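You operate a simulated robot arm through the tools that you are given. There is no shell and no other tool. Be economical: measure what you need, move in short steps, check, and stop when the job is done.

You are at the controls of a simulated robot arm. One attempt, no reset.

## Task
Make the green press safe and brush the sawdust off its slide bed.
Fine: latch to SAFE before you brush; run the slide to WEDGE to get at it and leave it there; orange bench brush back on its mark. What is to be rubbed or washed off counts as gone when no trace of it is left.

Only the result counts: the job must be done as asked and must still hold three seconds after the hand-in. Knocking over, shifting, dropping, spilling or breaking anything else fails it.

## Robot
A 6-joint arm with a fingered hand, fixed in place. Base frame: the origin is at the foot of the arm, x ahead of it, y to its left, z up. Units: mm, degrees, N and s.
With the tool pointing down near the work surface it reaches from about 340 to 820 mm from the base axis. Its first joint turns from -166.0 to 166.0 degrees. Payload 4 kg.
Tool frame: the origin (TCP) lies between the finger pads and is the grasp point; the fingertips stand 26 mm ahead of it; z points along the fingers, y is the line along which they close. Largest opening 132 mm; the body of the gripper starts 73 mm behind the TCP. The gripper is a hand of 5 fingers: y runs from the thumb to the fingers, the wrist lies at [0, 0, -239] in the tool frame, and closing takes about 1.5 s.
Orientation is told as [roll, pitch, yaw] about the base's x, y, z axes, in that order, counted from this pose: with the fingers straight down and closing along the base's y, the tool's x points along the base's -x, its y along +y and its z along -z.

## Interface
- The arm moves only by the tool servo_tool. Its argument "commands" is a list that holds one entry, the list of rows, each a list of 7 numbers: the shift along the tool's x, y, z in units of 50 mm (1.0 is 50 mm), then the turn, a rotation vector about the tool's x, y, z in units of 4 degrees (1.0 is 4 degrees), then the opening, from 0 (shut) to 1 (fully open). In form: [[[dx, dy, dz, wx, wy, wz, claw], ...]]. A call has 1 to 8 rows; each row shifts and turns the commanded pose from where the row before left it, along the tool's axes as they then stand. A call with a number of a shift or a turn outside -1 to 1 is refused whole. Each row takes 0.2 s and may step no farther than 50 mm and 8.6 degrees from the row before; otherwise, or with a gripper value out of range, the whole call is refused. A pose out of reach is approached as far as the arm can. The call stops where the force on the tool passes 40 N (or 10 N more than at its start, if that is more) or the arm is blocked; 0.2 s more then pass. The fingers move at their own pace (about 45 mm/s each) and stop on an object; they squeeze with about 34 N. The grip force told is the motor's: it shows also when the fingers shut on nothing. Time passes only in rows, and 0.2 s behind the last, so rows that do not move let the fingers close. The reply holds the time, the measured pose of the TCP, the force on the tool along the base axes, the opening and the grip force, in the units named above and with some noise, with the torque about the TCP (base axes, N m) and any sound that the robot's microphone picked up.
- Cameras (640 x 400 px; columns grow to the right, rows downward): "scene" is fixed at [50.2, 649.3, 1382.9]; the picture's right is [-0.55, -0.84, 0.00], its down [-0.57, 0.37, -0.74] and it looks along [0.62, -0.40, -0.68] (base axes); focal length 364 px, centre (320, 200). "wrist" rides on the gripper at [85, 2, -97] in the tool frame; the picture's right is [-0.02, 1.00, 0.00], its down [-0.75, -0.02, -0.66] and it looks along [-0.66, -0.01, 0.75] (tool axes); focal length 270 px, centre (320, 200).
- snapshot(camera): a new picture of that camera. No time passes.
- set_grasp(shape): the hand has 5 fingers and takes this shape, open, in about a second: jaw (thumb against the fingers, like two jaws); tri (thumb and two fingers); tip (a fingertip pinch); poke (one finger out to press); point (the index stretched); flat (the hand flat); cup (the hand cupped); fist (a fist). The gripper value then closes the fingers along that shape, each until it touches; the sizes above hold for jaw. It gives what a move gives, with no picture.
- pixel_to_xyz(camera, pixels): for up to 12 pixels [column, row] of the newest picture of that camera ("zoom" is the newest enlarged one), the place [x, y, z] in the base frame of the surface seen there, good to about 2 mm. No time passes.
- zoom(camera, box): a new picture of the part [left, top, right, bottom] of that camera's present view, enlarged. No time passes.
- hand_in(): hands the job in; it is judged then, once.

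Work in short steps. Measure before you move; look again where a grasp or a placing could have gone wrong, and mend it. You have 80 turns and 38 pictures in all, those below and enlarged ones among them. Open the gripper and draw the arm clear of the work before you hand the job in, unless the task says otherwise; then end with one line.

The tools are called by a JSON object that holds its "method" and its "body". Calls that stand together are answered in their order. servo_tool: Moves the arm, as the interface text tells. Its arguments: {"type":"object","properties":{"commands":{"type":"array","items":{"type":"array","items":{"type":"array","items":{"type":"number"}}}}},"required":["commands"]} The other tools are called the same way: set_grasp (shape) gives the hand a shape; snapshot (camera) takes a picture; pixel_to_xyz (camera, pixels) gives the place of the surface under pixels of a picture; zoom (camera, box) takes an enlarged picture of a part of a camera's view; hand_in () hands the job in.

At the start:

```text
time: 0.0
tcp_pos: [417.5, 223.8, 1065.8]
tcp_rot: [0.1, 0.1, 0.0]
contact_force: [0.3, 0.7, 0.3]
ft_torque: [0.01, 0.04, 0.01]
width: 131.8
gripper_force: 0.1
shape: jaw
```

scene: 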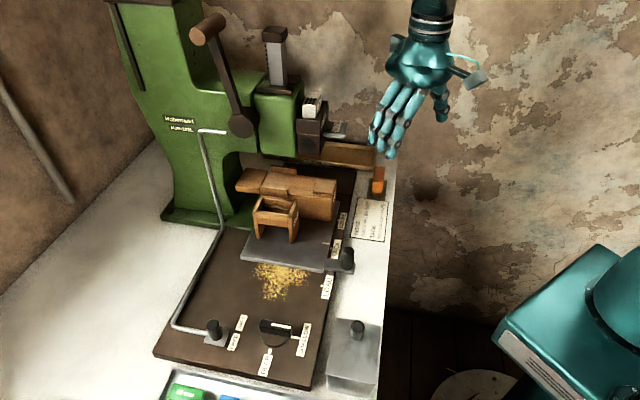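
wrist: 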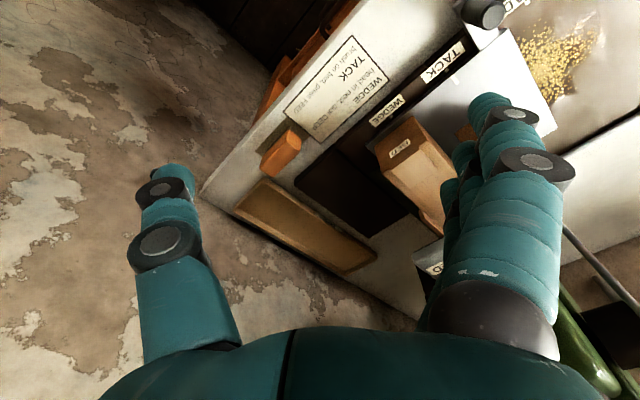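

I start by enlarging the press bed area and the label area of the scene picture.

{"method": "zoom", "body": {"camera": "scene", "box": [150, 230, 390, 400]}}

{"method": "zoom", "body": {"camera": "scene", "box": [220, 120, 400, 280]}}

```text
2.35 times, centred on (270, 315) of scene
```

zoom: 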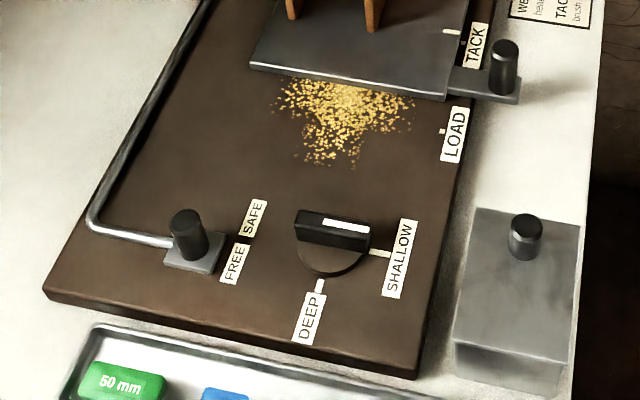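

```text
2.50 times, centred on (310, 200) of scene
```

zoom: 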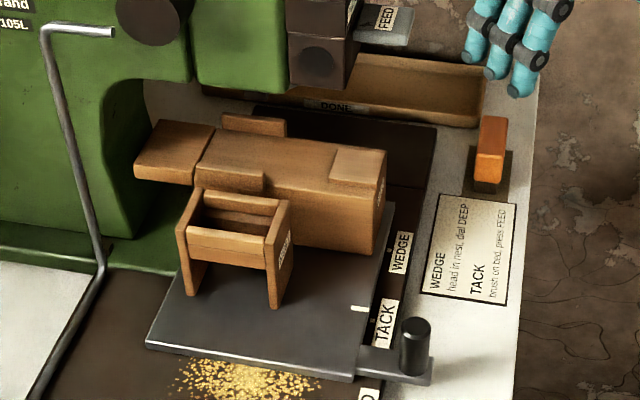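

I measure the latch knob, its labels, slide knob, labels and brush.

{"method": "pixel_to_xyz", "body": {"camera": "zoom", "pixels": [[414, 325], [412, 365], [360, 308], [398, 252], [385, 323], [490, 128], [490, 165], [487, 185], [285, 245], [370, 170], [150, 345], [355, 378]]}}

{"method": "pixel_to_xyz", "body": {"camera": "scene", "pixels": [[213, 324], [213, 336], [205, 342], [232, 341], [240, 322], [282, 283], [256, 268], [300, 270], [275, 296], [325, 284], [220, 228], [225, 131]]}}

{"method": "zoom", "body": {"camera": "scene", "box": [160, 290, 260, 360]}}

{"method": "zoom", "body": {"camera": "wrist", "box": [220, 0, 640, 280]}}

```text
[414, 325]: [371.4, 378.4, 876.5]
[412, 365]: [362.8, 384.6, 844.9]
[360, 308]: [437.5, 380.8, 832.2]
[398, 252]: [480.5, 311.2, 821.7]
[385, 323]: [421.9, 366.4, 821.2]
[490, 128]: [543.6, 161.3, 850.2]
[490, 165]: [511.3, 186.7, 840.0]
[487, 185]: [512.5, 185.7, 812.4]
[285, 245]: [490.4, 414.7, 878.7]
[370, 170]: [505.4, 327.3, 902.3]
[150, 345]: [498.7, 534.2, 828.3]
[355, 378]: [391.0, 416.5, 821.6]
```

```text
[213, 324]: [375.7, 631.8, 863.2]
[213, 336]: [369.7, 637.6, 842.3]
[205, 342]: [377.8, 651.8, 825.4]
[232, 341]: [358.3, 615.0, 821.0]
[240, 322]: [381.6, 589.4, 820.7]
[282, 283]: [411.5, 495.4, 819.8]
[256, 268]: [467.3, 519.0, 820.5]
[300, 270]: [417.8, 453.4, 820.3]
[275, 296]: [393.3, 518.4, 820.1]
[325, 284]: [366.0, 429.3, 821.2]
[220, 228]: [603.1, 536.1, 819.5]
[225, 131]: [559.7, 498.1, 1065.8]
```

```text
5.71 times, centred on (210, 325) of scene
```

zoom: 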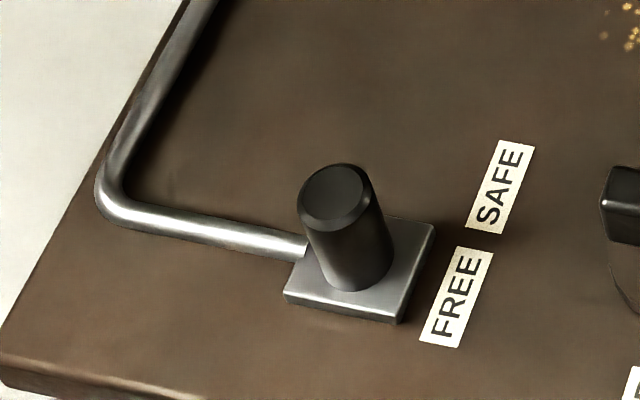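

```text
1.43 times, centred on (430, 140) of wrist
```

zoom: 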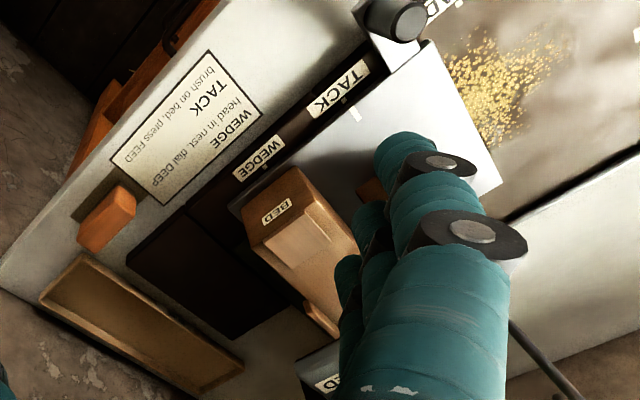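

The rail direction comes out as about (0.70, -0.71); now I look at the brush and the slide knob closely.

{"method": "zoom", "body": {"camera": "scene", "box": [340, 140, 420, 200]}}

{"method": "pixel_to_xyz", "body": {"camera": "zoom", "pixels": [[300, 250], [300, 330], [250, 330], [345, 330], [245, 440], [320, 445], [370, 380], [230, 395], [300, 290], [265, 390], [310, 390], [345, 240]]}}

{"method": "pixel_to_xyz", "body": {"camera": "scene", "pixels": [[347, 252], [347, 265], [340, 268], [213, 331], [358, 330], [358, 324], [290, 262], [245, 255], [200, 350], [280, 205], [270, 225], [360, 270]]}}

```text
6.67 times, centred on (380, 170) of scene
```

zoom: 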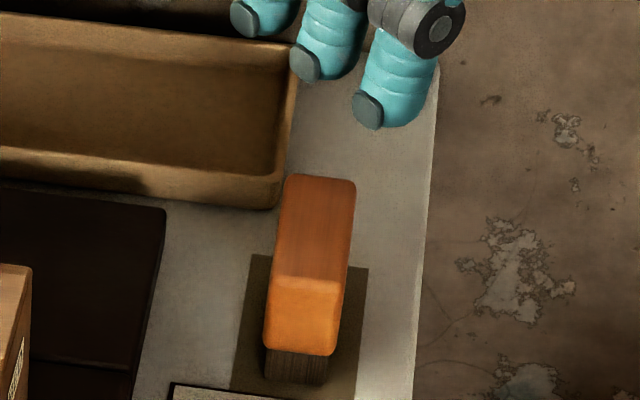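

```text
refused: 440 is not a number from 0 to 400
```

```text
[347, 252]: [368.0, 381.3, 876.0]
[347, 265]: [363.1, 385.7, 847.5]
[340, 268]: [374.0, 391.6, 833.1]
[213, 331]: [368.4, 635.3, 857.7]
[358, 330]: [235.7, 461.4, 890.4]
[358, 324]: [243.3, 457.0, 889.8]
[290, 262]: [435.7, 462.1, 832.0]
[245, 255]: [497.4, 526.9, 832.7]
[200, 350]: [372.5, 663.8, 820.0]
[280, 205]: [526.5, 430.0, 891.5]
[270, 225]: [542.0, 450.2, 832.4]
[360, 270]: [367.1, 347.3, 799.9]
```

The brush has an orange block on short bristles, standing on an olive mark; I measure its top edges and the mark corners.

{"method": "pixel_to_xyz", "body": {"camera": "zoom", "pixels": [[290, 180], [350, 185], [275, 285], [340, 285], [270, 345], [328, 350], [268, 372], [320, 380], [250, 260], [365, 270], [235, 385], [350, 395]]}}

{"method": "zoom", "body": {"camera": "wrist", "box": [220, 100, 340, 210]}}

{"method": "pixel_to_xyz", "body": {"camera": "wrist", "pixels": [[264, 160], [290, 131], [304, 140], [278, 172], [270, 178], [262, 172], [285, 150], [488, 15]]}}

```text
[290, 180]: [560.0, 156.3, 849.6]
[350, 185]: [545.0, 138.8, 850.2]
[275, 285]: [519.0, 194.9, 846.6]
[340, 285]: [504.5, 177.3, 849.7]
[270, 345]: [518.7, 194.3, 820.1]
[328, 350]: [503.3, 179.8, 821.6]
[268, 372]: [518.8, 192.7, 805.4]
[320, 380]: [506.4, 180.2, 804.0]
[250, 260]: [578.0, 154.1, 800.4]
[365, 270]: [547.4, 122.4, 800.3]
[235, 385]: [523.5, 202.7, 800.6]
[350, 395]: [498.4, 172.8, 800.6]
```

```text
3.64 times, centred on (280, 155) of wrist
```

zoom: 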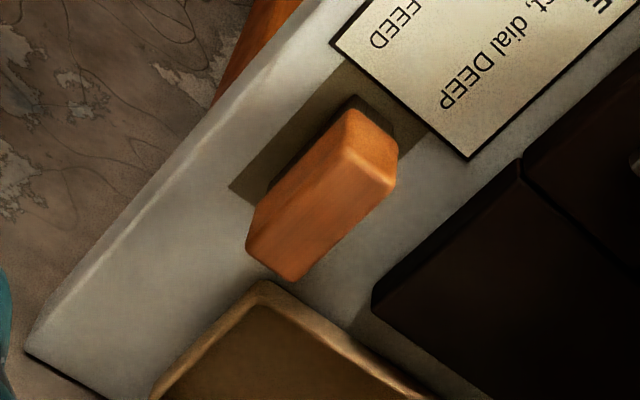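

```text
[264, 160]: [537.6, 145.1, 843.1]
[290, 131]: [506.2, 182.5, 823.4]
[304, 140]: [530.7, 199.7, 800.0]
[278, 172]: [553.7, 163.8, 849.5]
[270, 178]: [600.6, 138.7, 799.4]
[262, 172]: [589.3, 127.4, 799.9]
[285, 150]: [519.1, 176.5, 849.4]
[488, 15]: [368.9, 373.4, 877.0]
```

Brush: centre about (532, 167), long axis along the rail direction, 800–850 high. I turn the hand to yaw -45 while moving over toward the latch knob at about (373, 633), staying high.

{"method": "servo_tool", "body": {"commands": [[[0.2, 0.6, 0, 0, 0, 1, 0.5], [0.2, 0.6, 0, 0, 0, 1, 0.5], [0.2, 0.6, 0, 0, 0, 1, 0.5], [0.2, 0.6, 0, 0, 0, 1, 0.5], [0.2, 0.6, 0, 0, 0, 1, 0.5], [0.2, 0.6, 0, 0, 0, 1, 0.5], [0.2, 0.6, 0, 0, 0, 1, 0.5], [0.2, 0.6, 0, 0, 0, 1, 0.5]]]}}

```text
time: 1.8
tcp_pos: [397.2, 473.9, 1066.4]
tcp_rot: [0.1, 0.1, -32.1]
contact_force: [-0.5, -0.1, -0.4]
ft_torque: [-0.02, 0.04, -0.04]
width: 67.0
gripper_force: 0.0
shape: jaw
```

Finishing the turn to -45 and moving above the latch knob.

{"method": "servo_tool", "body": {"commands": [[[0, 0, 0, 0, 0, 1, 0.5], [0, 0, 0, 0, 0, 1, 0.5], [0, 0, 0, 0, 0, 1, 0.5], [0, 0, 0, 0, 0, 0.22, 0.5], [0.63, 0.485, 0, 0, 0, 0, 0.5], [0.63, 0.485, 0, 0, 0, 0, 0.5], [0.63, 0.485, 0.8, 0, 0, 0, 0.5], [0.63, 0.485, 0.8, 0, 0, 0, 0.5]]]}}

{"method": "snapshot", "body": {"camera": "scene"}}

{"method": "snapshot", "body": {"camera": "wrist"}}

```text
refused: row 7 steps farther than a row can; nothing moved
```

```text
29 pictures are left
```

scene: 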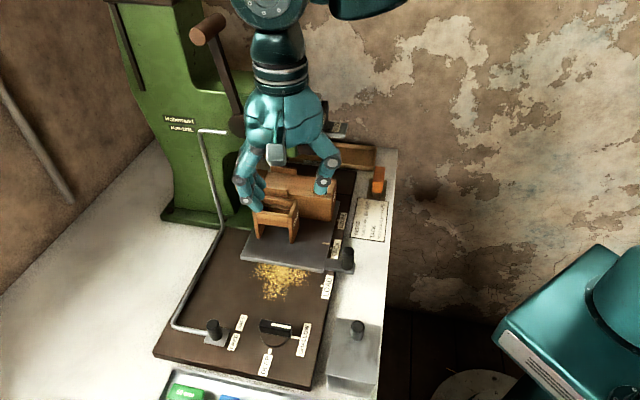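

```text
28 pictures are left
```

wrist: 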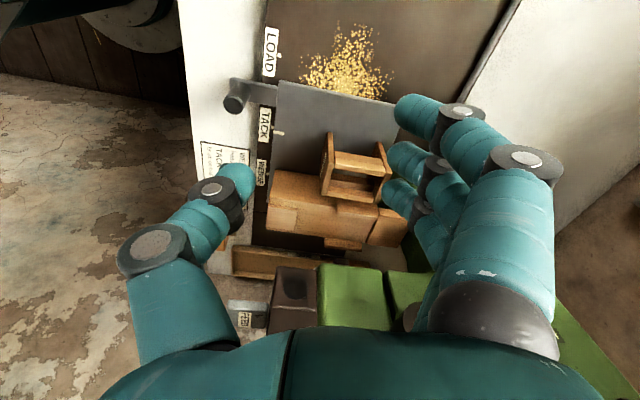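

The step was refused (too long); before retrying I look closer at how the wooden parts sit on the slide.

{"method": "zoom", "body": {"camera": "wrist", "box": [220, 70, 420, 280]}}

{"method": "servo_tool", "body": {"commands": [[[0, 0, 0, 0, 0, 1, 0.5], [0, 0, 0, 0, 0, 1, 0.5], [0, 0, 0, 0, 0, 1, 0.5], [0, 0, 0, 0, 0, 0.22, 0.5], [0.63, 0.485, 0, 0, 0, 0, 0.5], [0.63, 0.485, 0, 0, 0, 0, 0.5], [0.63, 0.485, 0.5, 0, 0, 0, 0.5], [0.63, 0.485, 0.5, 0, 0, 0, 0.5]]]}}

```text
1.90 times, centred on (320, 175) of wrist
```

zoom: 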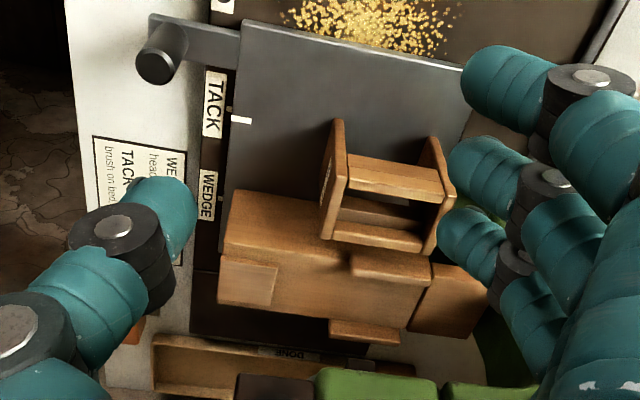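

```text
time: 3.6
tcp_pos: [377.0, 630.8, 1015.4]
tcp_rot: [0.1, 0.0, -44.8]
contact_force: [0.4, -0.2, 0.6]
ft_torque: [0.04, 0.0, 0.0]
width: 67.1
gripper_force: 0.0
shape: jaw
```

Aligned above the latch knob; descending so the fingertips come to about z 839, clear of the knob's plate and rod.

{"method": "servo_tool", "body": {"commands": [[[0, 0, 1, 0, 0, 0, 0.5], [0, 0, 1, 0, 0, 0, 0.5], [0, 0, 0.6, 0, 0, 0, 0.5], [0, 0, 0.4, 0, 0, 0, 0.5]]]}}

{"method": "snapshot", "body": {"camera": "scene"}}

```text
time: 4.6
tcp_pos: [377.4, 630.7, 867.8]
tcp_rot: [0.1, 0.0, -44.9]
contact_force: [0.5, -0.5, 0.4]
ft_torque: [0.0, -0.02, 0.0]
width: 66.6
gripper_force: 0.1
shape: jaw
```

```text
26 pictures are left
```

scene: 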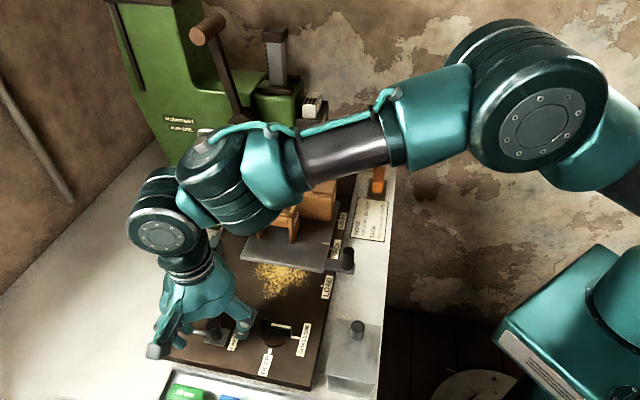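

The hand straddles the knob with the dial clear; I close on the knob.

{"method": "servo_tool", "body": {"commands": [[[0, 0, 0, 0, 0, 0, 0.1], [0, 0, 0, 0, 0, 0, 0.1], [0, 0, 0, 0, 0, 0, 0.1], [0, 0, 0, 0, 0, 0, 0.1], [0, 0, 0, 0, 0, 0, 0.1], [0, 0, 0, 0, 0, 0, 0.1]]]}}

{"method": "zoom", "body": {"camera": "wrist", "box": [160, 0, 560, 250]}}

```text
time: 6.0
tcp_pos: [377.5, 630.4, 867.1]
tcp_rot: [0.0, 0.0, -44.9]
contact_force: [0.4, 1.3, -0.4]
ft_torque: [0.0, -0.04, -0.01]
width: 14.0
gripper_force: 0.1
shape: jaw
```

```text
1.60 times, centred on (360, 125) of wrist
```

zoom: 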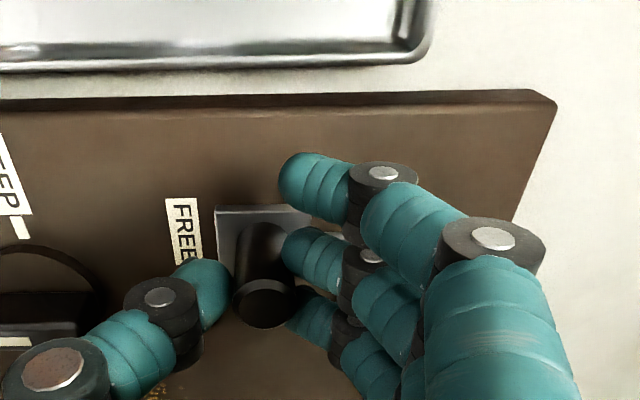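

The knob sits between thumb and fingers but the force is nil; I close fully and then test.

{"method": "servo_tool", "body": {"commands": [[[0, 0, 0, 0, 0, 0, 0], [0, 0, 0, 0, 0, 0, 0], [0, 0, 0, 0, 0, 0, 0]]]}}

{"method": "zoom", "body": {"camera": "wrist", "box": [160, 0, 560, 250]}}

```text
time: 6.8
tcp_pos: [375.4, 629.1, 866.1]
tcp_rot: [-0.2, 0.0, -44.7]
contact_force: [-8.0, -9.6, -1.8]
ft_torque: [-0.07, 0.06, 0.04]
width: 2.9
gripper_force: 33.9
shape: jaw
```

```text
1.60 times, centred on (360, 125) of wrist
```

zoom: 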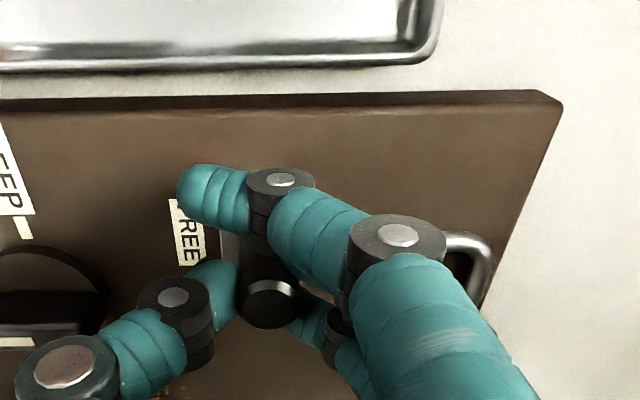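

The knob is held (33.9 N, a finger behind it). I push along the rail (tool -x) toward SAFE in small steps.

{"method": "servo_tool", "body": {"commands": [[[-0.15, -0.05, 0, 0, 0, 0, 0], [-0.15, 0, 0, 0, 0, 0, 0], [-0.15, 0, 0, 0, 0, 0, 0], [-0.15, 0, 0, 0, 0, 0, 0]]]}}

```text
time: 7.8
tcp_pos: [397.2, 608.2, 865.8]
tcp_rot: [0.0, -0.1, -44.9]
contact_force: [-3.8, -2.5, 1.2]
ft_torque: [0.05, -0.04, 0.05]
width: 2.2
gripper_force: 33.9
shape: jaw
```

{"method": "zoom", "body": {"camera": "wrist", "box": [160, 0, 560, 250]}}

```text
1.60 times, centred on (360, 125) of wrist
```

zoom: 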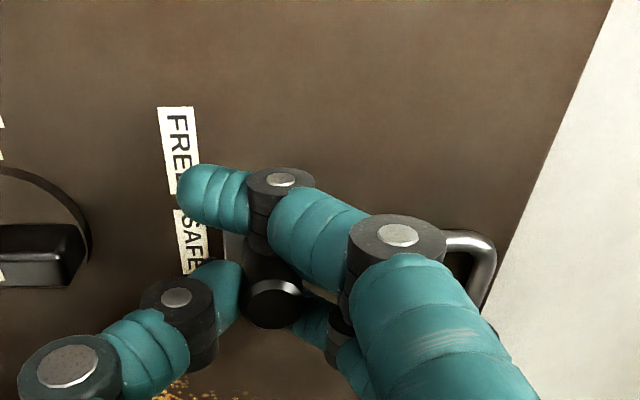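

The knob follows (about 30 mm so far, low force); I continue gently until a stop is felt.

{"method": "servo_tool", "body": {"commands": [[[-0.08, 0, 0, 0, 0, 0, 0], [-0.08, 0, 0, 0, 0, 0, 0], [-0.08, 0, 0, 0, 0, 0, 0]]]}}

```text
time: 8.6
tcp_pos: [408.0, 598.6, 865.7]
tcp_rot: [0.1, -0.1, -45.2]
contact_force: [7.0, 5.0, -3.3]
ft_torque: [0.04, -0.21, -0.15]
width: 0.0
gripper_force: 34.0
shape: jaw
```

Width went to 0, so the fingers may have slipped off the knob at its end stop. I open, rise and look.

{"method": "servo_tool", "body": {"commands": [[[0, 0, 0, 0, 0, 0, 0.5], [0, 0, 0, 0, 0, 0, 0.5], [0, 0, 0, 0, 0, 0, 0.5], [0, 0, 0, 0, 0, 0, 0.5], [0, 0, -1, 0, 0, 0, 0.5], [0, 0, -1, 0, 0, 0, 0.5]]]}}

{"method": "zoom", "body": {"camera": "wrist", "box": [160, 0, 560, 250]}}

```text
time: 10.0
tcp_pos: [404.9, 599.5, 966.1]
tcp_rot: [0.0, 0.0, -44.8]
contact_force: [-0.4, -0.4, -0.4]
ft_torque: [0.0, -0.04, 0.03]
width: 65.1
gripper_force: 0.0
shape: jaw
```

```text
1.60 times, centred on (360, 125) of wrist
```

zoom: 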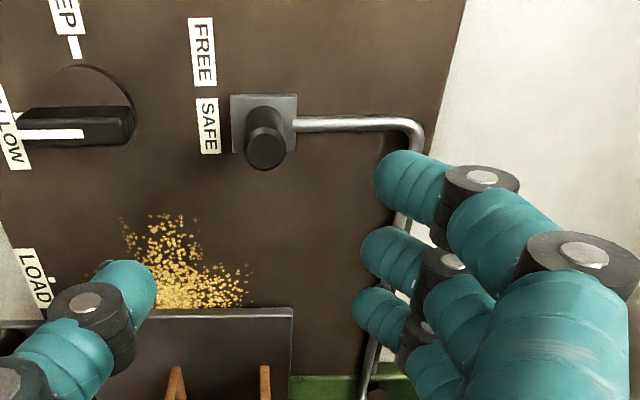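

The latch plate now sits square against SAFE. Next I move over the slide knob at about (371, 378), staying at z 966.

{"method": "servo_tool", "body": {"commands": [[[-0.53, -0.723, 0, 0, 0, 0, 0.5], [-0.53, -0.723, 0, 0, 0, 0, 0.5], [-0.53, -0.723, 0, 0, 0, 0, 0.5], [-0.53, -0.723, 0, 0, 0, 0, 0.5], [-0.53, -0.723, 0, 0, 0, 0, 0.5], [0, 0, 0.5, 0, 0, 0, 0.5]]]}}

{"method": "snapshot", "body": {"camera": "wrist"}}

```text
time: 11.4
tcp_pos: [372.2, 376.1, 940.6]
tcp_rot: [0.0, -0.1, -45.0]
contact_force: [1.1, 0.1, 0.5]
ft_torque: [0.03, -0.05, -0.03]
width: 65.4
gripper_force: 0.1
shape: jaw
```

```text
21 pictures are left
```

wrist: 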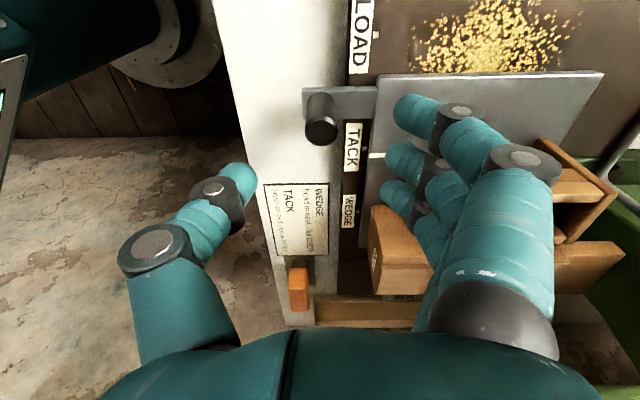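

I measure the wooden block's and nest's nearest points, the slide's index mark and ticks, and knob top.

{"method": "pixel_to_xyz", "body": {"camera": "wrist", "pixels": [[322, 131], [373, 212], [400, 210], [373, 280], [540, 150], [376, 155], [348, 222], [345, 145], [380, 80], [600, 75], [372, 240], [365, 228]]}}

{"method": "zoom", "body": {"camera": "wrist", "box": [290, 80, 450, 260]}}

```text
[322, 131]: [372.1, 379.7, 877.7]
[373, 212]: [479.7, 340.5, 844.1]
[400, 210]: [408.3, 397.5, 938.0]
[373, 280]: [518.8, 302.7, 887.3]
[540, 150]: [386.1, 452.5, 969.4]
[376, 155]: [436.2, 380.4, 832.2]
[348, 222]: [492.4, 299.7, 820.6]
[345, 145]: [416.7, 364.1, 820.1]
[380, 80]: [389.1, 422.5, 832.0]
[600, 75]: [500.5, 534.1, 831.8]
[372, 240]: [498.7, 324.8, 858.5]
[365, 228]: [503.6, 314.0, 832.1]
```

```text
2.22 times, centred on (370, 170) of wrist
```

zoom: 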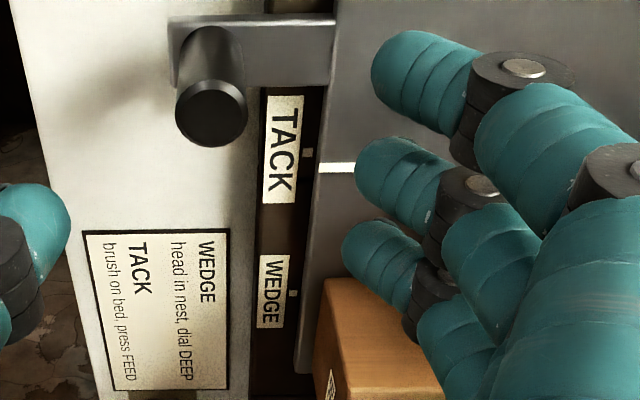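

I measure the ticks and index mark in this enlarged picture.

{"method": "pixel_to_xyz", "body": {"camera": "zoom", "pixels": [[308, 152], [322, 168], [350, 168], [292, 293], [318, 375], [300, 372], [325, 285]]}}

```text
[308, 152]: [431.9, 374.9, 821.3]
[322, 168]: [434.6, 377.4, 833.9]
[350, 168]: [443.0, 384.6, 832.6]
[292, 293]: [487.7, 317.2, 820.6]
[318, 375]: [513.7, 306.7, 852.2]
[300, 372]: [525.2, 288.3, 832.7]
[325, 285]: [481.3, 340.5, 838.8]
```

Index mark is exactly at TACK, WEDGE lies 80 mm further along (0.70, -0.71); the wooden parts ride on the slide, clear of the fingers. I descend onto the knob and close.

{"method": "servo_tool", "body": {"commands": [[[0, 0.03, 0.75, 0, 0, 0, 0.5], [0, 0, 0.7, 0, 0, 0, 0.5], [0, 0, 0, 0, 0, 0, 0], [0, 0, 0, 0, 0, 0, 0], [0, 0, 0, 0, 0, 0, 0], [0, 0, 0, 0, 0, 0, 0], [0, 0, 0, 0, 0, 0, 0], [0, 0, 0, 0, 0, 0, 0]]]}}

{"method": "zoom", "body": {"camera": "wrist", "box": [160, 0, 560, 250]}}

```text
time: 13.2
tcp_pos: [371.7, 377.7, 866.5]
tcp_rot: [-0.2, 0.0, -44.9]
contact_force: [-8.1, -8.2, -1.2]
ft_torque: [-0.06, 0.03, 0.01]
width: 5.9
gripper_force: 34.1
shape: jaw
```

```text
1.60 times, centred on (360, 125) of wrist
```

zoom: 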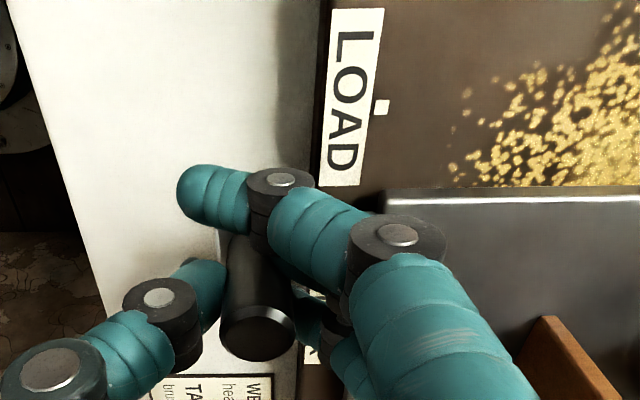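

Knob held with the index finger behind it. I push slowly along the rail about 40 mm and check.

{"method": "servo_tool", "body": {"commands": [[[-0.1, -0.03, 0, 0, 0, 0, 0], [-0.1, 0, 0, 0, 0, 0, 0], [-0.1, 0, 0, 0, 0, 0, 0], [-0.1, 0, 0, 0, 0, 0, 0], [-0.1, 0, 0, 0, 0, 0, 0], [-0.1, 0, 0, 0, 0, 0, 0], [-0.1, 0, 0, 0, 0, 0, 0], [-0.1, 0, 0, 0, 0, 0, 0]]]}}

{"method": "snapshot", "body": {"camera": "scene"}}

```text
time: 15.0
tcp_pos: [400.6, 348.4, 868.8]
tcp_rot: [-0.1, 0.0, -44.8]
contact_force: [-10.1, -9.4, -7.8]
ft_torque: [-0.07, 0.08, 0.03]
width: 6.0
gripper_force: 33.8
shape: jaw
```

```text
18 pictures are left
```

scene: 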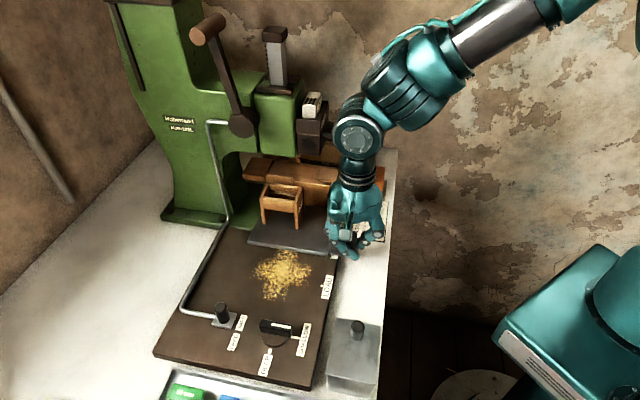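

The slide moves with its load. I continue the remaining ~40 mm, slowly.

{"method": "servo_tool", "body": {"commands": [[[-0.1, 0, 0, 0, 0, 0, 0], [-0.1, 0, 0, 0, 0, 0, 0], [-0.1, 0, 0, 0, 0, 0, 0], [-0.1, 0, 0, 0, 0, 0, 0], [-0.1, 0, 0, 0, 0, 0, 0], [-0.1, 0, 0, 0, 0, 0, 0], [-0.1, 0, 0, 0, 0, 0, 0]]]}}

{"method": "zoom", "body": {"camera": "wrist", "box": [220, 60, 520, 260]}}

```text
time: 16.6
tcp_pos: [426.0, 324.4, 869.1]
tcp_rot: [0.0, 0.0, -44.9]
contact_force: [-8.5, -10.8, -10.6]
ft_torque: [-0.1, 0.05, 0.04]
width: 5.4
gripper_force: 33.6
shape: jaw
```

```text
2.00 times, centred on (370, 160) of wrist
```

zoom: 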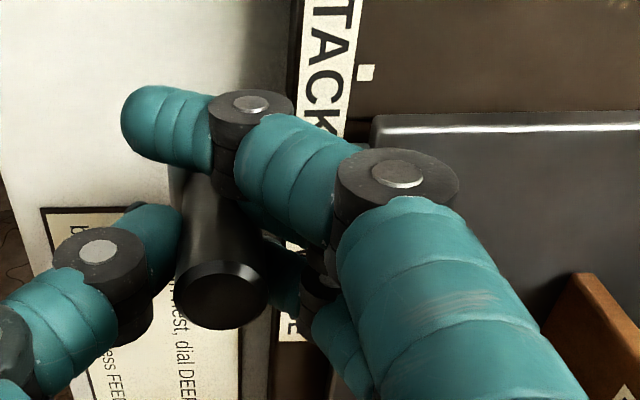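

Travelled 76 of 80 mm; I make the last 4 mm, release, rise and check the mark.

{"method": "servo_tool", "body": {"commands": [[[-0.045, 0, 0, 0, 0, 0, 0], [-0.04, 0, 0, 0, 0, 0, 0], [0, 0, 0, 0, 0, 0, 0.5], [0, 0, 0, 0, 0, 0, 0.5], [0, 0, 0, 0, 0, 0, 0.5], [0, 0, 0, 0, 0, 0, 0.5], [0, 0, -0.6, 0, 0, 0, 0.5], [0, 0, -0.8, 0, 0, 0, 0.5]]]}}

{"method": "snapshot", "body": {"camera": "wrist"}}

```text
time: 18.4
tcp_pos: [425.4, 320.2, 934.0]
tcp_rot: [-0.6, 0.1, -44.7]
contact_force: [-3.7, 0.7, -36.0]
ft_torque: [0.09, 1.33, -0.01]
width: 65.5
gripper_force: 0.1
shape: jaw
```

```text
16 pictures are left
```

wrist: 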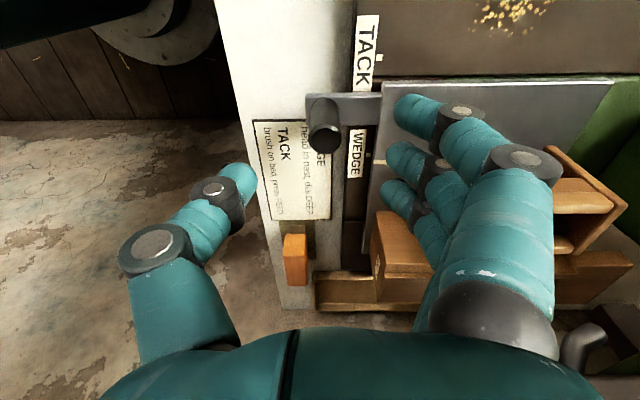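

There is a -36 N force: something above is resisting the rise. I look at the scene before going on.

{"method": "snapshot", "body": {"camera": "scene"}}

```text
15 pictures are left
```

scene: 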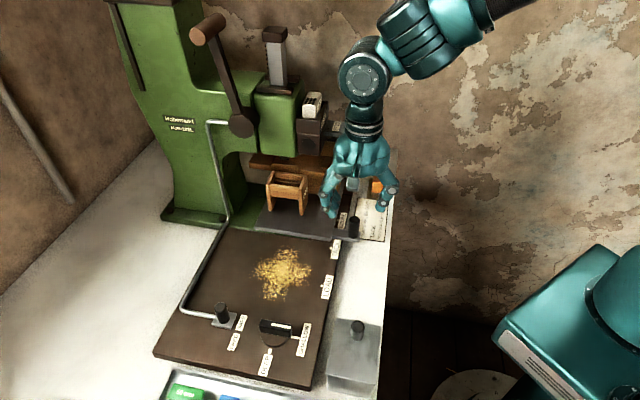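

The wrist seems to be under the FEED plate near (338,128). I lower a little, and measure the feeder parts.

{"method": "servo_tool", "body": {"commands": [[[0, 0, 0.3, 0, 0, 0, 0.5]]]}}

{"method": "pixel_to_xyz", "body": {"camera": "scene", "pixels": [[338, 127], [332, 133], [315, 105], [310, 130], [363, 185], [375, 145], [340, 150], [300, 165], [340, 122], [343, 160]]}}

{"method": "zoom", "body": {"camera": "scene", "box": [260, 70, 420, 240]}}

```text
time: 18.8
tcp_pos: [428.1, 323.2, 924.0]
tcp_rot: [0.3, 0.0, -45.0]
contact_force: [-0.6, 0.2, 1.0]
ft_torque: [0.02, -0.03, 0.05]
width: 65.4
gripper_force: 0.1
shape: jaw
```

```text
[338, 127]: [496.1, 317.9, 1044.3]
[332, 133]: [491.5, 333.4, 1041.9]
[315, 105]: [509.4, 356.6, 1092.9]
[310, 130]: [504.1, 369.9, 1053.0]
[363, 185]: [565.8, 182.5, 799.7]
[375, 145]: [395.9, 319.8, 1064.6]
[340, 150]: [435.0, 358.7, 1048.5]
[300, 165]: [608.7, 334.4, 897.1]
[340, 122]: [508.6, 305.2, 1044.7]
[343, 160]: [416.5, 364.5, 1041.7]
```

```text
2.35 times, centred on (340, 155) of scene
```

zoom: 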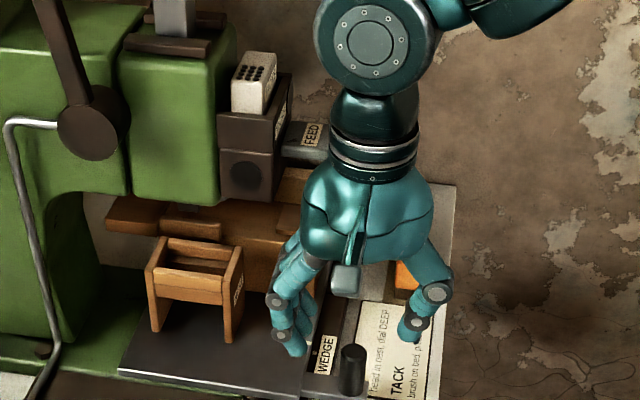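

The wrist had risen under the FEED plate's edge (~(500,310,1044)). I back away in -v (tool -y), then go forward beside it toward the brush.

{"method": "servo_tool", "body": {"commands": [[[0, -0.9, 0, 0, 0, 0, 0.5], [0, -0.9, 0, 0, 0, 0, 0.5], [-0.9, 0, -0.3, 0, 0, 0, 0.5], [-0.9, 0, -0.3, 0, 0, 0, 0.5], [-0.9, 0.2, 0, 0, 0, 0, 0.5]]]}}

{"method": "snapshot", "body": {"camera": "wrist"}}

```text
time: 20.0
tcp_pos: [466.0, 168.7, 953.7]
tcp_rot: [0.0, 0.0, -44.9]
contact_force: [0.3, 0.0, -0.1]
ft_torque: [-0.01, 0.0, 0.01]
width: 65.4
gripper_force: 0.0
shape: jaw
```

```text
13 pictures are left
```

wrist: 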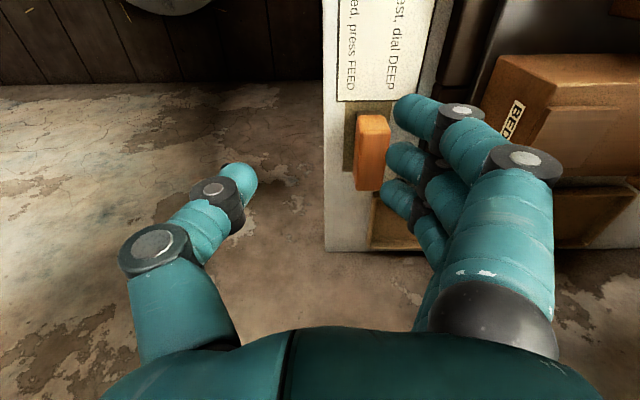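

I measure the brush top corners, the tray edge and the block edge.

{"method": "pixel_to_xyz", "body": {"camera": "wrist", "pixels": [[360, 118], [388, 120], [357, 188], [382, 188], [374, 202], [372, 240], [385, 205], [500, 62], [372, 150], [495, 130], [347, 165]]}}

```text
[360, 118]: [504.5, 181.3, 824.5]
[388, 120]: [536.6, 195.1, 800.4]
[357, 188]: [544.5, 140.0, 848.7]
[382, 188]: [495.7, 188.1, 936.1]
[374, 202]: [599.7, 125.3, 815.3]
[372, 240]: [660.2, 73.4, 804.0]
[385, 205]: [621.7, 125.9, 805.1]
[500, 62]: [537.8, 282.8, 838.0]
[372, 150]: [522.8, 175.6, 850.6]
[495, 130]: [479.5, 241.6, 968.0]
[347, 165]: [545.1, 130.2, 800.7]
```

All clear: tray edge is 77 mm off along the rail. I move over the brush centre (532,167) and descend to z 836.

{"method": "servo_tool", "body": {"commands": [[[-0.479, 0.455, 0, 0, 0, 0, 0.5], [-0.479, 0.455, 0, 0, 0, 0, 0.5], [0, 0, 0.9, 0, 0, 0, 0.5], [0, 0, 0.9, 0, 0, 0, 0.5], [0, 0, 0.55, 0, 0, 0, 0.5]]]}}

{"method": "snapshot", "body": {"camera": "wrist"}}

```text
time: 21.2
tcp_pos: [533.6, 168.8, 835.5]
tcp_rot: [0.0, 0.0, -44.8]
contact_force: [-1.3, 0.1, -0.3]
ft_torque: [-0.02, 0.02, -0.02]
width: 65.1
gripper_force: 0.1
shape: jaw
```

```text
12 pictures are left
```

wrist: 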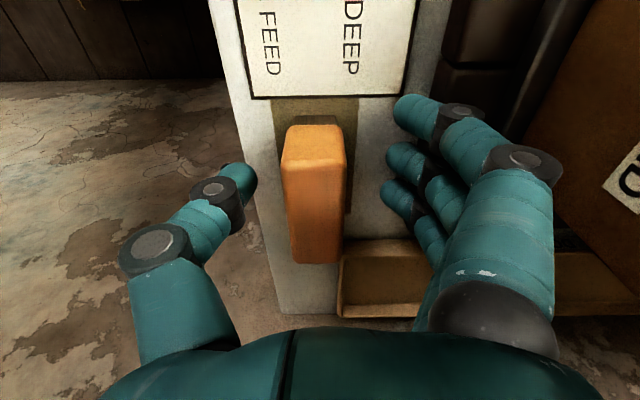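

The brush lies centred between thumb and fingers; I close on it.

{"method": "servo_tool", "body": {"commands": [[[0, 0, 0, 0, 0, 0, 0], [0, 0, 0, 0, 0, 0, 0], [0, 0, 0, 0, 0, 0, 0], [0, 0, 0, 0, 0, 0, 0], [0, 0, 0, 0, 0, 0, 0], [0, 0, 0, 0, 0, 0, 0]]]}}

```text
time: 22.6
tcp_pos: [533.8, 168.5, 836.6]
tcp_rot: [0.1, 0.1, -44.9]
contact_force: [0.2, -0.4, -0.1]
ft_torque: [0.0, 0.0, -0.01]
width: 19.1
gripper_force: 34.0
shape: jaw
```

Brush held (19 mm, 34 N). I lift, shift away from the FEED plate, and go back along the rail.

{"method": "servo_tool", "body": {"commands": [[[0, 0, -0.4, 0, 0, 0, 0], [0, 0, -0.9, 0, 0, 0, 0], [0, -0.9, -0.3, 0, 0, 0, 0], [0.9, -0.1, -0.3, 0, 0, 0, 0], [0.9, 0, 0, 0, 0, 0, 0], [0.9, 0, 0, 0, 0, 0, 0], [0.9, 0, 0, 0, 0, 0, 0], [0.9, 0, 0, 0, 0, 0, 0]]]}}

{"method": "zoom", "body": {"camera": "scene", "box": [150, 190, 400, 390]}}

```text
time: 24.4
tcp_pos: [338.5, 291.1, 930.6]
tcp_rot: [-0.1, 0.0, -44.9]
contact_force: [-0.5, -0.3, -0.6]
ft_torque: [-0.01, -0.03, -0.01]
width: 18.7
gripper_force: 34.0
shape: jaw
```

```text
2.00 times, centred on (275, 290) of scene
```

zoom: 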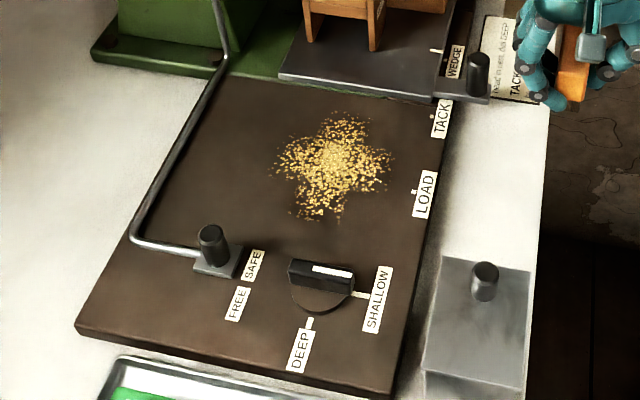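

The pile is wholly uncovered. I measure its extents and the surrounding bed edges, dial and slide front.

{"method": "pixel_to_xyz", "body": {"camera": "zoom", "pixels": [[272, 172], [392, 168], [350, 110], [320, 222], [295, 210], [380, 135], [290, 140], [365, 210], [335, 165], [320, 262], [432, 100], [280, 78]]}}

```text
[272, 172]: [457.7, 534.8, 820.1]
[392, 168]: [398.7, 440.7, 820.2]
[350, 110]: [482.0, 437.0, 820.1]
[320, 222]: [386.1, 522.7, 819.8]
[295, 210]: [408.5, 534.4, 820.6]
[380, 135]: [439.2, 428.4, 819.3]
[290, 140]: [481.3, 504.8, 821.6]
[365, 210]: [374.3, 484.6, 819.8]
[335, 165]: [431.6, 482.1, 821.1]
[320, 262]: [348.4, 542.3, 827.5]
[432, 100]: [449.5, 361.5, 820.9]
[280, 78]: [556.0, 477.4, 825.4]
```

In rail coordinates the pile spans u -97..32, v 593..702 (u along the slide, v across). I'll brush with strokes along v; first I go to u -75, v 575 and come down just above the bed.

{"method": "servo_tool", "body": {"commands": [[[0, 0.87, 0, 0, 0, 0, 0], [0, 0.87, 0, 0, 0, 0, 0], [0, 0.87, 0, 0, 0, 0, 0], [0.72, 0, 0, 0, 0, 0, 0], [0.72, 0, 0, 0, 0, 0, 0], [0.72, 0, 0, 0, 0, 0, 0], [0, 0, 0.65, 0, 0, 0, 0], [0, 0, 0.65, 0, 0, 0, 0]]]}}

{"method": "zoom", "body": {"camera": "scene", "box": [200, 220, 360, 360]}}

```text
time: 26.2
tcp_pos: [353.7, 461.3, 865.6]
tcp_rot: [0.0, -0.1, -44.9]
contact_force: [0.2, 0.6, -1.0]
ft_torque: [0.02, -0.01, 0.03]
width: 18.8
gripper_force: 34.2
shape: jaw
```

```text
2.86 times, centred on (280, 290) of scene
```

zoom: 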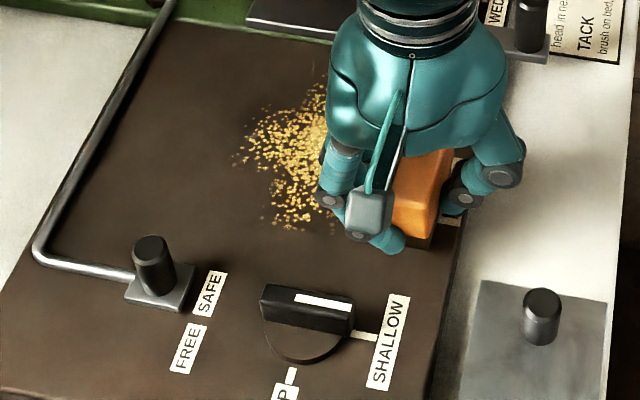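

Dial and latch are clear. I lower until the bristles just press on the bed.

{"method": "servo_tool", "body": {"commands": [[[0, 0, 0.12, 0, 0, 0, 0], [0, 0, 0.06, 0, 0, 0, 0], [0, 0, 0.04, 0, 0, 0, 0]]]}}

```text
time: 27.0
tcp_pos: [353.3, 460.2, 855.2]
tcp_rot: [0.2, -0.1, -44.9]
contact_force: [-1.3, -3.5, 11.9]
ft_torque: [-0.03, -0.06, -0.01]
width: 19.0
gripper_force: 33.4
shape: jaw
```

Contact at 12 N. First stroke across at u -75.

{"method": "servo_tool", "body": {"commands": [[[0, 0.4, 0, 0, 0, 0, 0], [0, 0.4, 0, 0, 0, 0, 0], [0, 0.4, 0, 0, 0, 0, 0], [0, 0.4, 0, 0, 0, 0, 0], [0, 0.4, 0, 0, 0, 0, 0], [0, 0.4, 0, 0, 0, 0, 0], [0, 0.4, 0, 0, 0, 0, 0]]]}}

{"method": "zoom", "body": {"camera": "scene", "box": [200, 220, 360, 360]}}

```text
time: 28.6
tcp_pos: [452.9, 559.2, 855.5]
tcp_rot: [0.0, 0.0, -44.9]
contact_force: [-5.7, -4.0, 14.8]
ft_torque: [-0.06, 0.01, -0.03]
width: 18.8
gripper_force: 34.0
shape: jaw
```

```text
2.86 times, centred on (280, 290) of scene
```

zoom: 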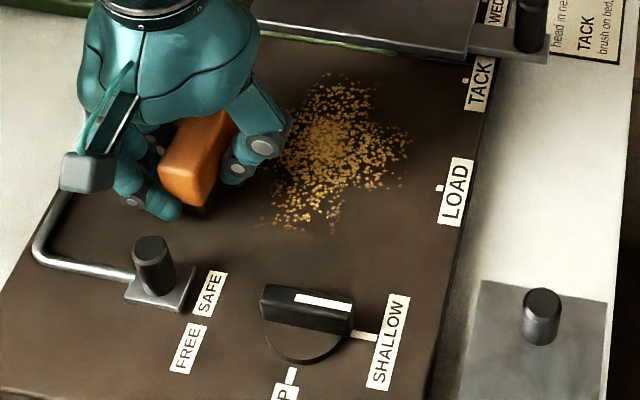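

The dust fades where swept but needs repeated passes. I press slightly harder and stroke back on the same line.

{"method": "servo_tool", "body": {"commands": [[[0, -0.4, 0.03, 0, 0, 0, 0], [0, -0.4, 0, 0, 0, 0, 0], [0, -0.4, 0, 0, 0, 0, 0], [0, -0.4, 0, 0, 0, 0, 0], [0, -0.4, 0, 0, 0, 0, 0], [0, -0.4, 0, 0, 0, 0, 0], [0, -0.4, 0, 0, 0, 0, 0]]]}}

{"method": "servo_tool", "body": {"commands": [[[0, 0.4, 0, 0, 0, 0, 0], [0, 0.4, 0, 0, 0, 0, 0], [0, 0.4, 0, 0, 0, 0, 0], [0, 0.4, 0, 0, 0, 0, 0], [0, 0.4, 0, 0, 0, 0, 0], [0, 0.4, 0, 0, 0, 0, 0], [0, 0.4, 0, 0, 0, 0, 0]]]}}

{"method": "zoom", "body": {"camera": "scene", "box": [200, 220, 360, 360]}}

```text
time: 30.2
tcp_pos: [353.9, 460.6, 853.9]
tcp_rot: [0.1, 0.0, -44.9]
contact_force: [5.9, 6.0, 21.8]
ft_torque: [0.22, -0.46, 0.06]
width: 19.3
gripper_force: 34.1
shape: jaw
```

```text
time: 31.8
tcp_pos: [452.7, 560.6, 852.7]
tcp_rot: [0.0, 0.1, -44.9]
contact_force: [-4.1, -4.5, 14.5]
ft_torque: [-0.06, 0.03, -0.03]
width: 20.3
gripper_force: 34.0
shape: jaw
```

```text
2.86 times, centred on (280, 290) of scene
```

zoom: 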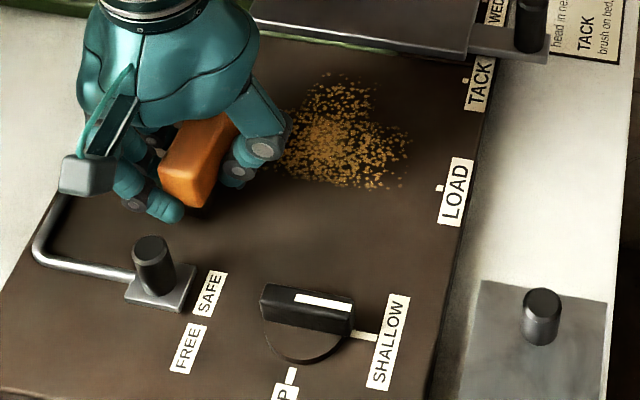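

That band is clean after three passes. I shift 38 mm along the rail and do three passes on the next band.

{"method": "servo_tool", "body": {"commands": [[[-0.76, 0, 0, 0, 0, 0, 0], [0, -0.4, 0, 0, 0, 0, 0], [0, -0.4, 0, 0, 0, 0, 0], [0, -0.4, 0, 0, 0, 0, 0], [0, -0.4, 0, 0, 0, 0, 0], [0, -0.4, 0, 0, 0, 0, 0], [0, -0.4, 0, 0, 0, 0, 0], [0, -0.4, 0, 0, 0, 0, 0]]]}}

{"method": "servo_tool", "body": {"commands": [[[0, 0.4, 0, 0, 0, 0, 0], [0, 0.4, 0, 0, 0, 0, 0], [0, 0.4, 0, 0, 0, 0, 0], [0, 0.4, 0, 0, 0, 0, 0], [0, 0.4, 0, 0, 0, 0, 0], [0, 0.4, 0, 0, 0, 0, 0], [0, 0.4, 0, 0, 0, 0, 0]]]}}

{"method": "servo_tool", "body": {"commands": [[[0, -0.4, 0, 0, 0, 0, 0], [0, -0.4, 0, 0, 0, 0, 0], [0, -0.4, 0, 0, 0, 0, 0], [0, -0.4, 0, 0, 0, 0, 0], [0, -0.4, 0, 0, 0, 0, 0], [0, -0.4, 0, 0, 0, 0, 0], [0, -0.4, 0, 0, 0, 0, 0]]]}}

```text
time: 33.6
tcp_pos: [379.6, 434.6, 854.3]
tcp_rot: [0.1, -0.1, -45.0]
contact_force: [7.4, 4.6, 19.9]
ft_torque: [0.19, -0.36, 0.06]
width: 19.8
gripper_force: 34.1
shape: jaw
```

```text
time: 35.2
tcp_pos: [479.5, 534.2, 854.0]
tcp_rot: [0.0, 0.0, -44.9]
contact_force: [-4.9, -3.6, 13.5]
ft_torque: [-0.11, 0.01, -0.02]
width: 20.3
gripper_force: 34.4
shape: jaw
```

```text
time: 36.8
tcp_pos: [380.8, 433.4, 852.8]
tcp_rot: [0.1, 0.0, -44.9]
contact_force: [2.3, 1.9, 8.3]
ft_torque: [0.1, -0.2, 0.04]
width: 19.2
gripper_force: 34.0
shape: jaw
```

Next band: shift 46 mm to u about +9 (slide front is at u 56, press head at u 95, both clear), press 1 mm more, three passes.

{"method": "servo_tool", "body": {"commands": [[[-0.92, 0, 0.02, 0, 0, 0, 0], [0, 0.4, 0, 0, 0, 0, 0], [0, 0.4, 0, 0, 0, 0, 0], [0, 0.4, 0, 0, 0, 0, 0], [0, 0.4, 0, 0, 0, 0, 0], [0, 0.4, 0, 0, 0, 0, 0], [0, 0.4, 0, 0, 0, 0, 0]]]}}

{"method": "servo_tool", "body": {"commands": [[[0, -0.4, 0, 0, 0, 0, 0], [0, -0.4, 0, 0, 0, 0, 0], [0, -0.4, 0, 0, 0, 0, 0], [0, -0.4, 0, 0, 0, 0, 0], [0, -0.4, 0, 0, 0, 0, 0], [0, -0.4, 0, 0, 0, 0, 0]]]}}

{"method": "servo_tool", "body": {"commands": [[[0, 0.4, 0, 0, 0, 0, 0], [0, 0.4, 0, 0, 0, 0, 0], [0, 0.4, 0, 0, 0, 0, 0], [0, 0.4, 0, 0, 0, 0, 0], [0, 0.4, 0, 0, 0, 0, 0], [0, 0.4, 0, 0, 0, 0, 0]]]}}

{"method": "zoom", "body": {"camera": "scene", "box": [200, 220, 360, 360]}}

```text
time: 38.4
tcp_pos: [497.7, 485.8, 852.1]
tcp_rot: [0.0, 0.0, -44.8]
contact_force: [-4.7, -5.1, 19.4]
ft_torque: [-0.17, -0.02, -0.03]
width: 20.3
gripper_force: 33.8
shape: jaw
```

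```text
time: 39.8
tcp_pos: [413.1, 401.0, 850.8]
tcp_rot: [-0.1, 0.0, -44.9]
contact_force: [4.4, 4.5, 15.1]
ft_torque: [0.03, -0.17, 0.08]
width: 19.6
gripper_force: 34.3
shape: jaw
```

```text
time: 41.2
tcp_pos: [499.3, 484.6, 853.2]
tcp_rot: [-0.1, -0.1, -44.9]
contact_force: [-0.1, -0.8, 2.2]
ft_torque: [-0.07, 0.02, -0.04]
width: 19.1
gripper_force: 33.8
shape: jaw
```

```text
2.86 times, centred on (280, 290) of scene
```

zoom: 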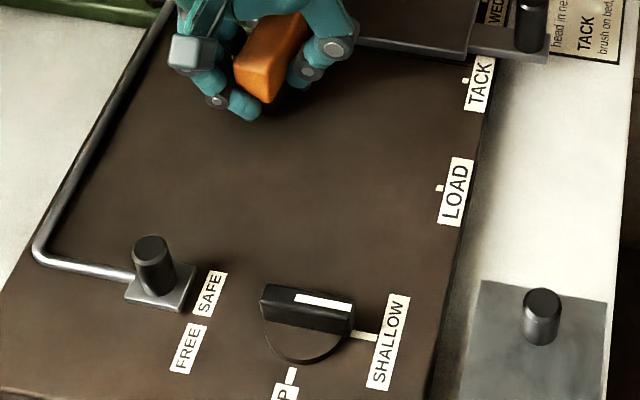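

The bed looks clean; the last pass was light (2 N), so I do extra passes with a little more pressure on this and the middle band.

{"method": "servo_tool", "body": {"commands": [[[0, -0.4, 0.05, 0, 0, 0, 0], [0, -0.4, 0, 0, 0, 0, 0], [0, -0.4, 0, 0, 0, 0, 0], [0, -0.4, 0, 0, 0, 0, 0], [0, -0.4, 0, 0, 0, 0, 0], [0, -0.4, 0, 0, 0, 0, 0]]]}}

{"method": "servo_tool", "body": {"commands": [[[0.6, 0, 0, 0, 0, 0, 0], [0, 0.4, 0, 0, 0, 0, 0], [0, 0.4, 0, 0, 0, 0, 0], [0, 0.4, 0, 0, 0, 0, 0], [0, 0.4, 0, 0, 0, 0, 0], [0, 0.4, 0, 0, 0, 0, 0], [0, 0.4, 0, 0, 0, 0, 0]]]}}

{"method": "servo_tool", "body": {"commands": [[[0.7, 0, 0, 0, 0, 0, 0], [0, -0.4, 0, 0, 0, 0, 0], [0, -0.4, 0, 0, 0, 0, 0], [0, -0.4, 0, 0, 0, 0, 0], [0, -0.4, 0, 0, 0, 0, 0], [0, -0.4, 0, 0, 0, 0, 0], [0, -0.4, 0, 0, 0, 0, 0]]]}}

```text
time: 42.6
tcp_pos: [413.7, 400.2, 849.7]
tcp_rot: [0.1, 0.0, -45.0]
contact_force: [4.0, 5.1, 16.8]
ft_torque: [0.17, -0.07, -0.04]
width: 19.4
gripper_force: 34.2
shape: jaw
```

```text
time: 44.2
tcp_pos: [477.2, 506.4, 849.7]
tcp_rot: [0.1, 0.1, -44.9]
contact_force: [-5.1, -4.7, 15.5]
ft_torque: [-0.05, 0.17, 0.04]
width: 19.6
gripper_force: 34.3
shape: jaw
```

```text
time: 45.8
tcp_pos: [366.9, 448.1, 849.5]
tcp_rot: [0.0, 0.0, -44.9]
contact_force: [3.0, 2.8, 10.6]
ft_torque: [0.15, -0.02, -0.02]
width: 19.2
gripper_force: 34.3
shape: jaw
```

I lift the brush and back off across toward the front edge, then check the bed.

{"method": "servo_tool", "body": {"commands": [[[0, 0, -0.8, 0, 0, 0, 0], [0, 0, -0.9, 0, 0, 0, 0], [0, -0.87, 0, 0, 0, 0, 0], [0, -0.87, 0, 0, 0, 0, 0], [0, -0.88, 0, 0, 0, 0, 0], [-0.9, 0, 0, 0, 0, 0, 0], [-0.9, 0, 0, 0, 0, 0, 0]]]}}

{"method": "zoom", "body": {"camera": "scene", "box": [180, 200, 390, 350]}}

{"method": "zoom", "body": {"camera": "scene", "box": [220, 230, 340, 310]}}

```text
time: 47.4
tcp_pos: [337.8, 291.6, 933.8]
tcp_rot: [0.0, 0.0, -44.9]
contact_force: [0.3, 0.1, -1.7]
ft_torque: [0.0, 0.03, -0.01]
width: 19.1
gripper_force: 33.9
shape: jaw
```

```text
2.67 times, centred on (285, 275) of scene
```

zoom: 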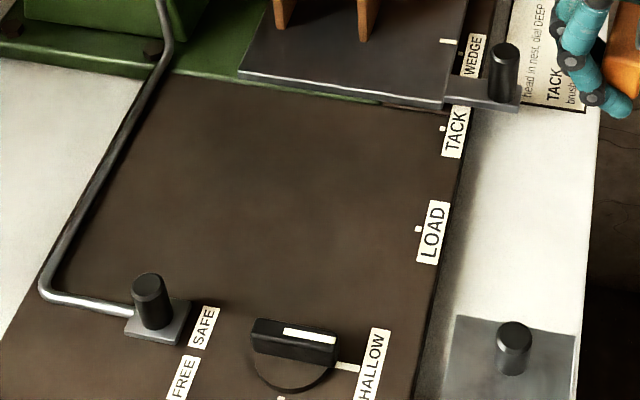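

```text
5.00 times, centred on (280, 270) of scene
```

zoom: 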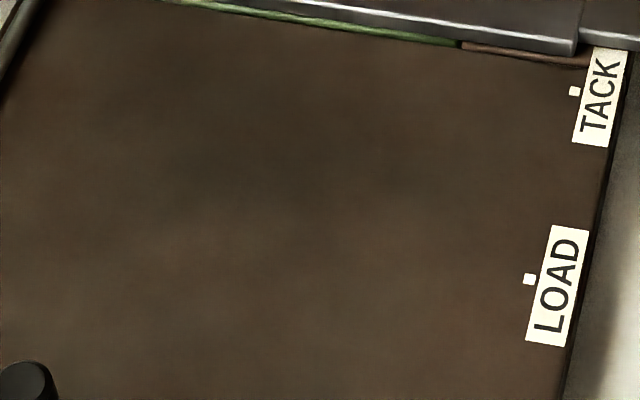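

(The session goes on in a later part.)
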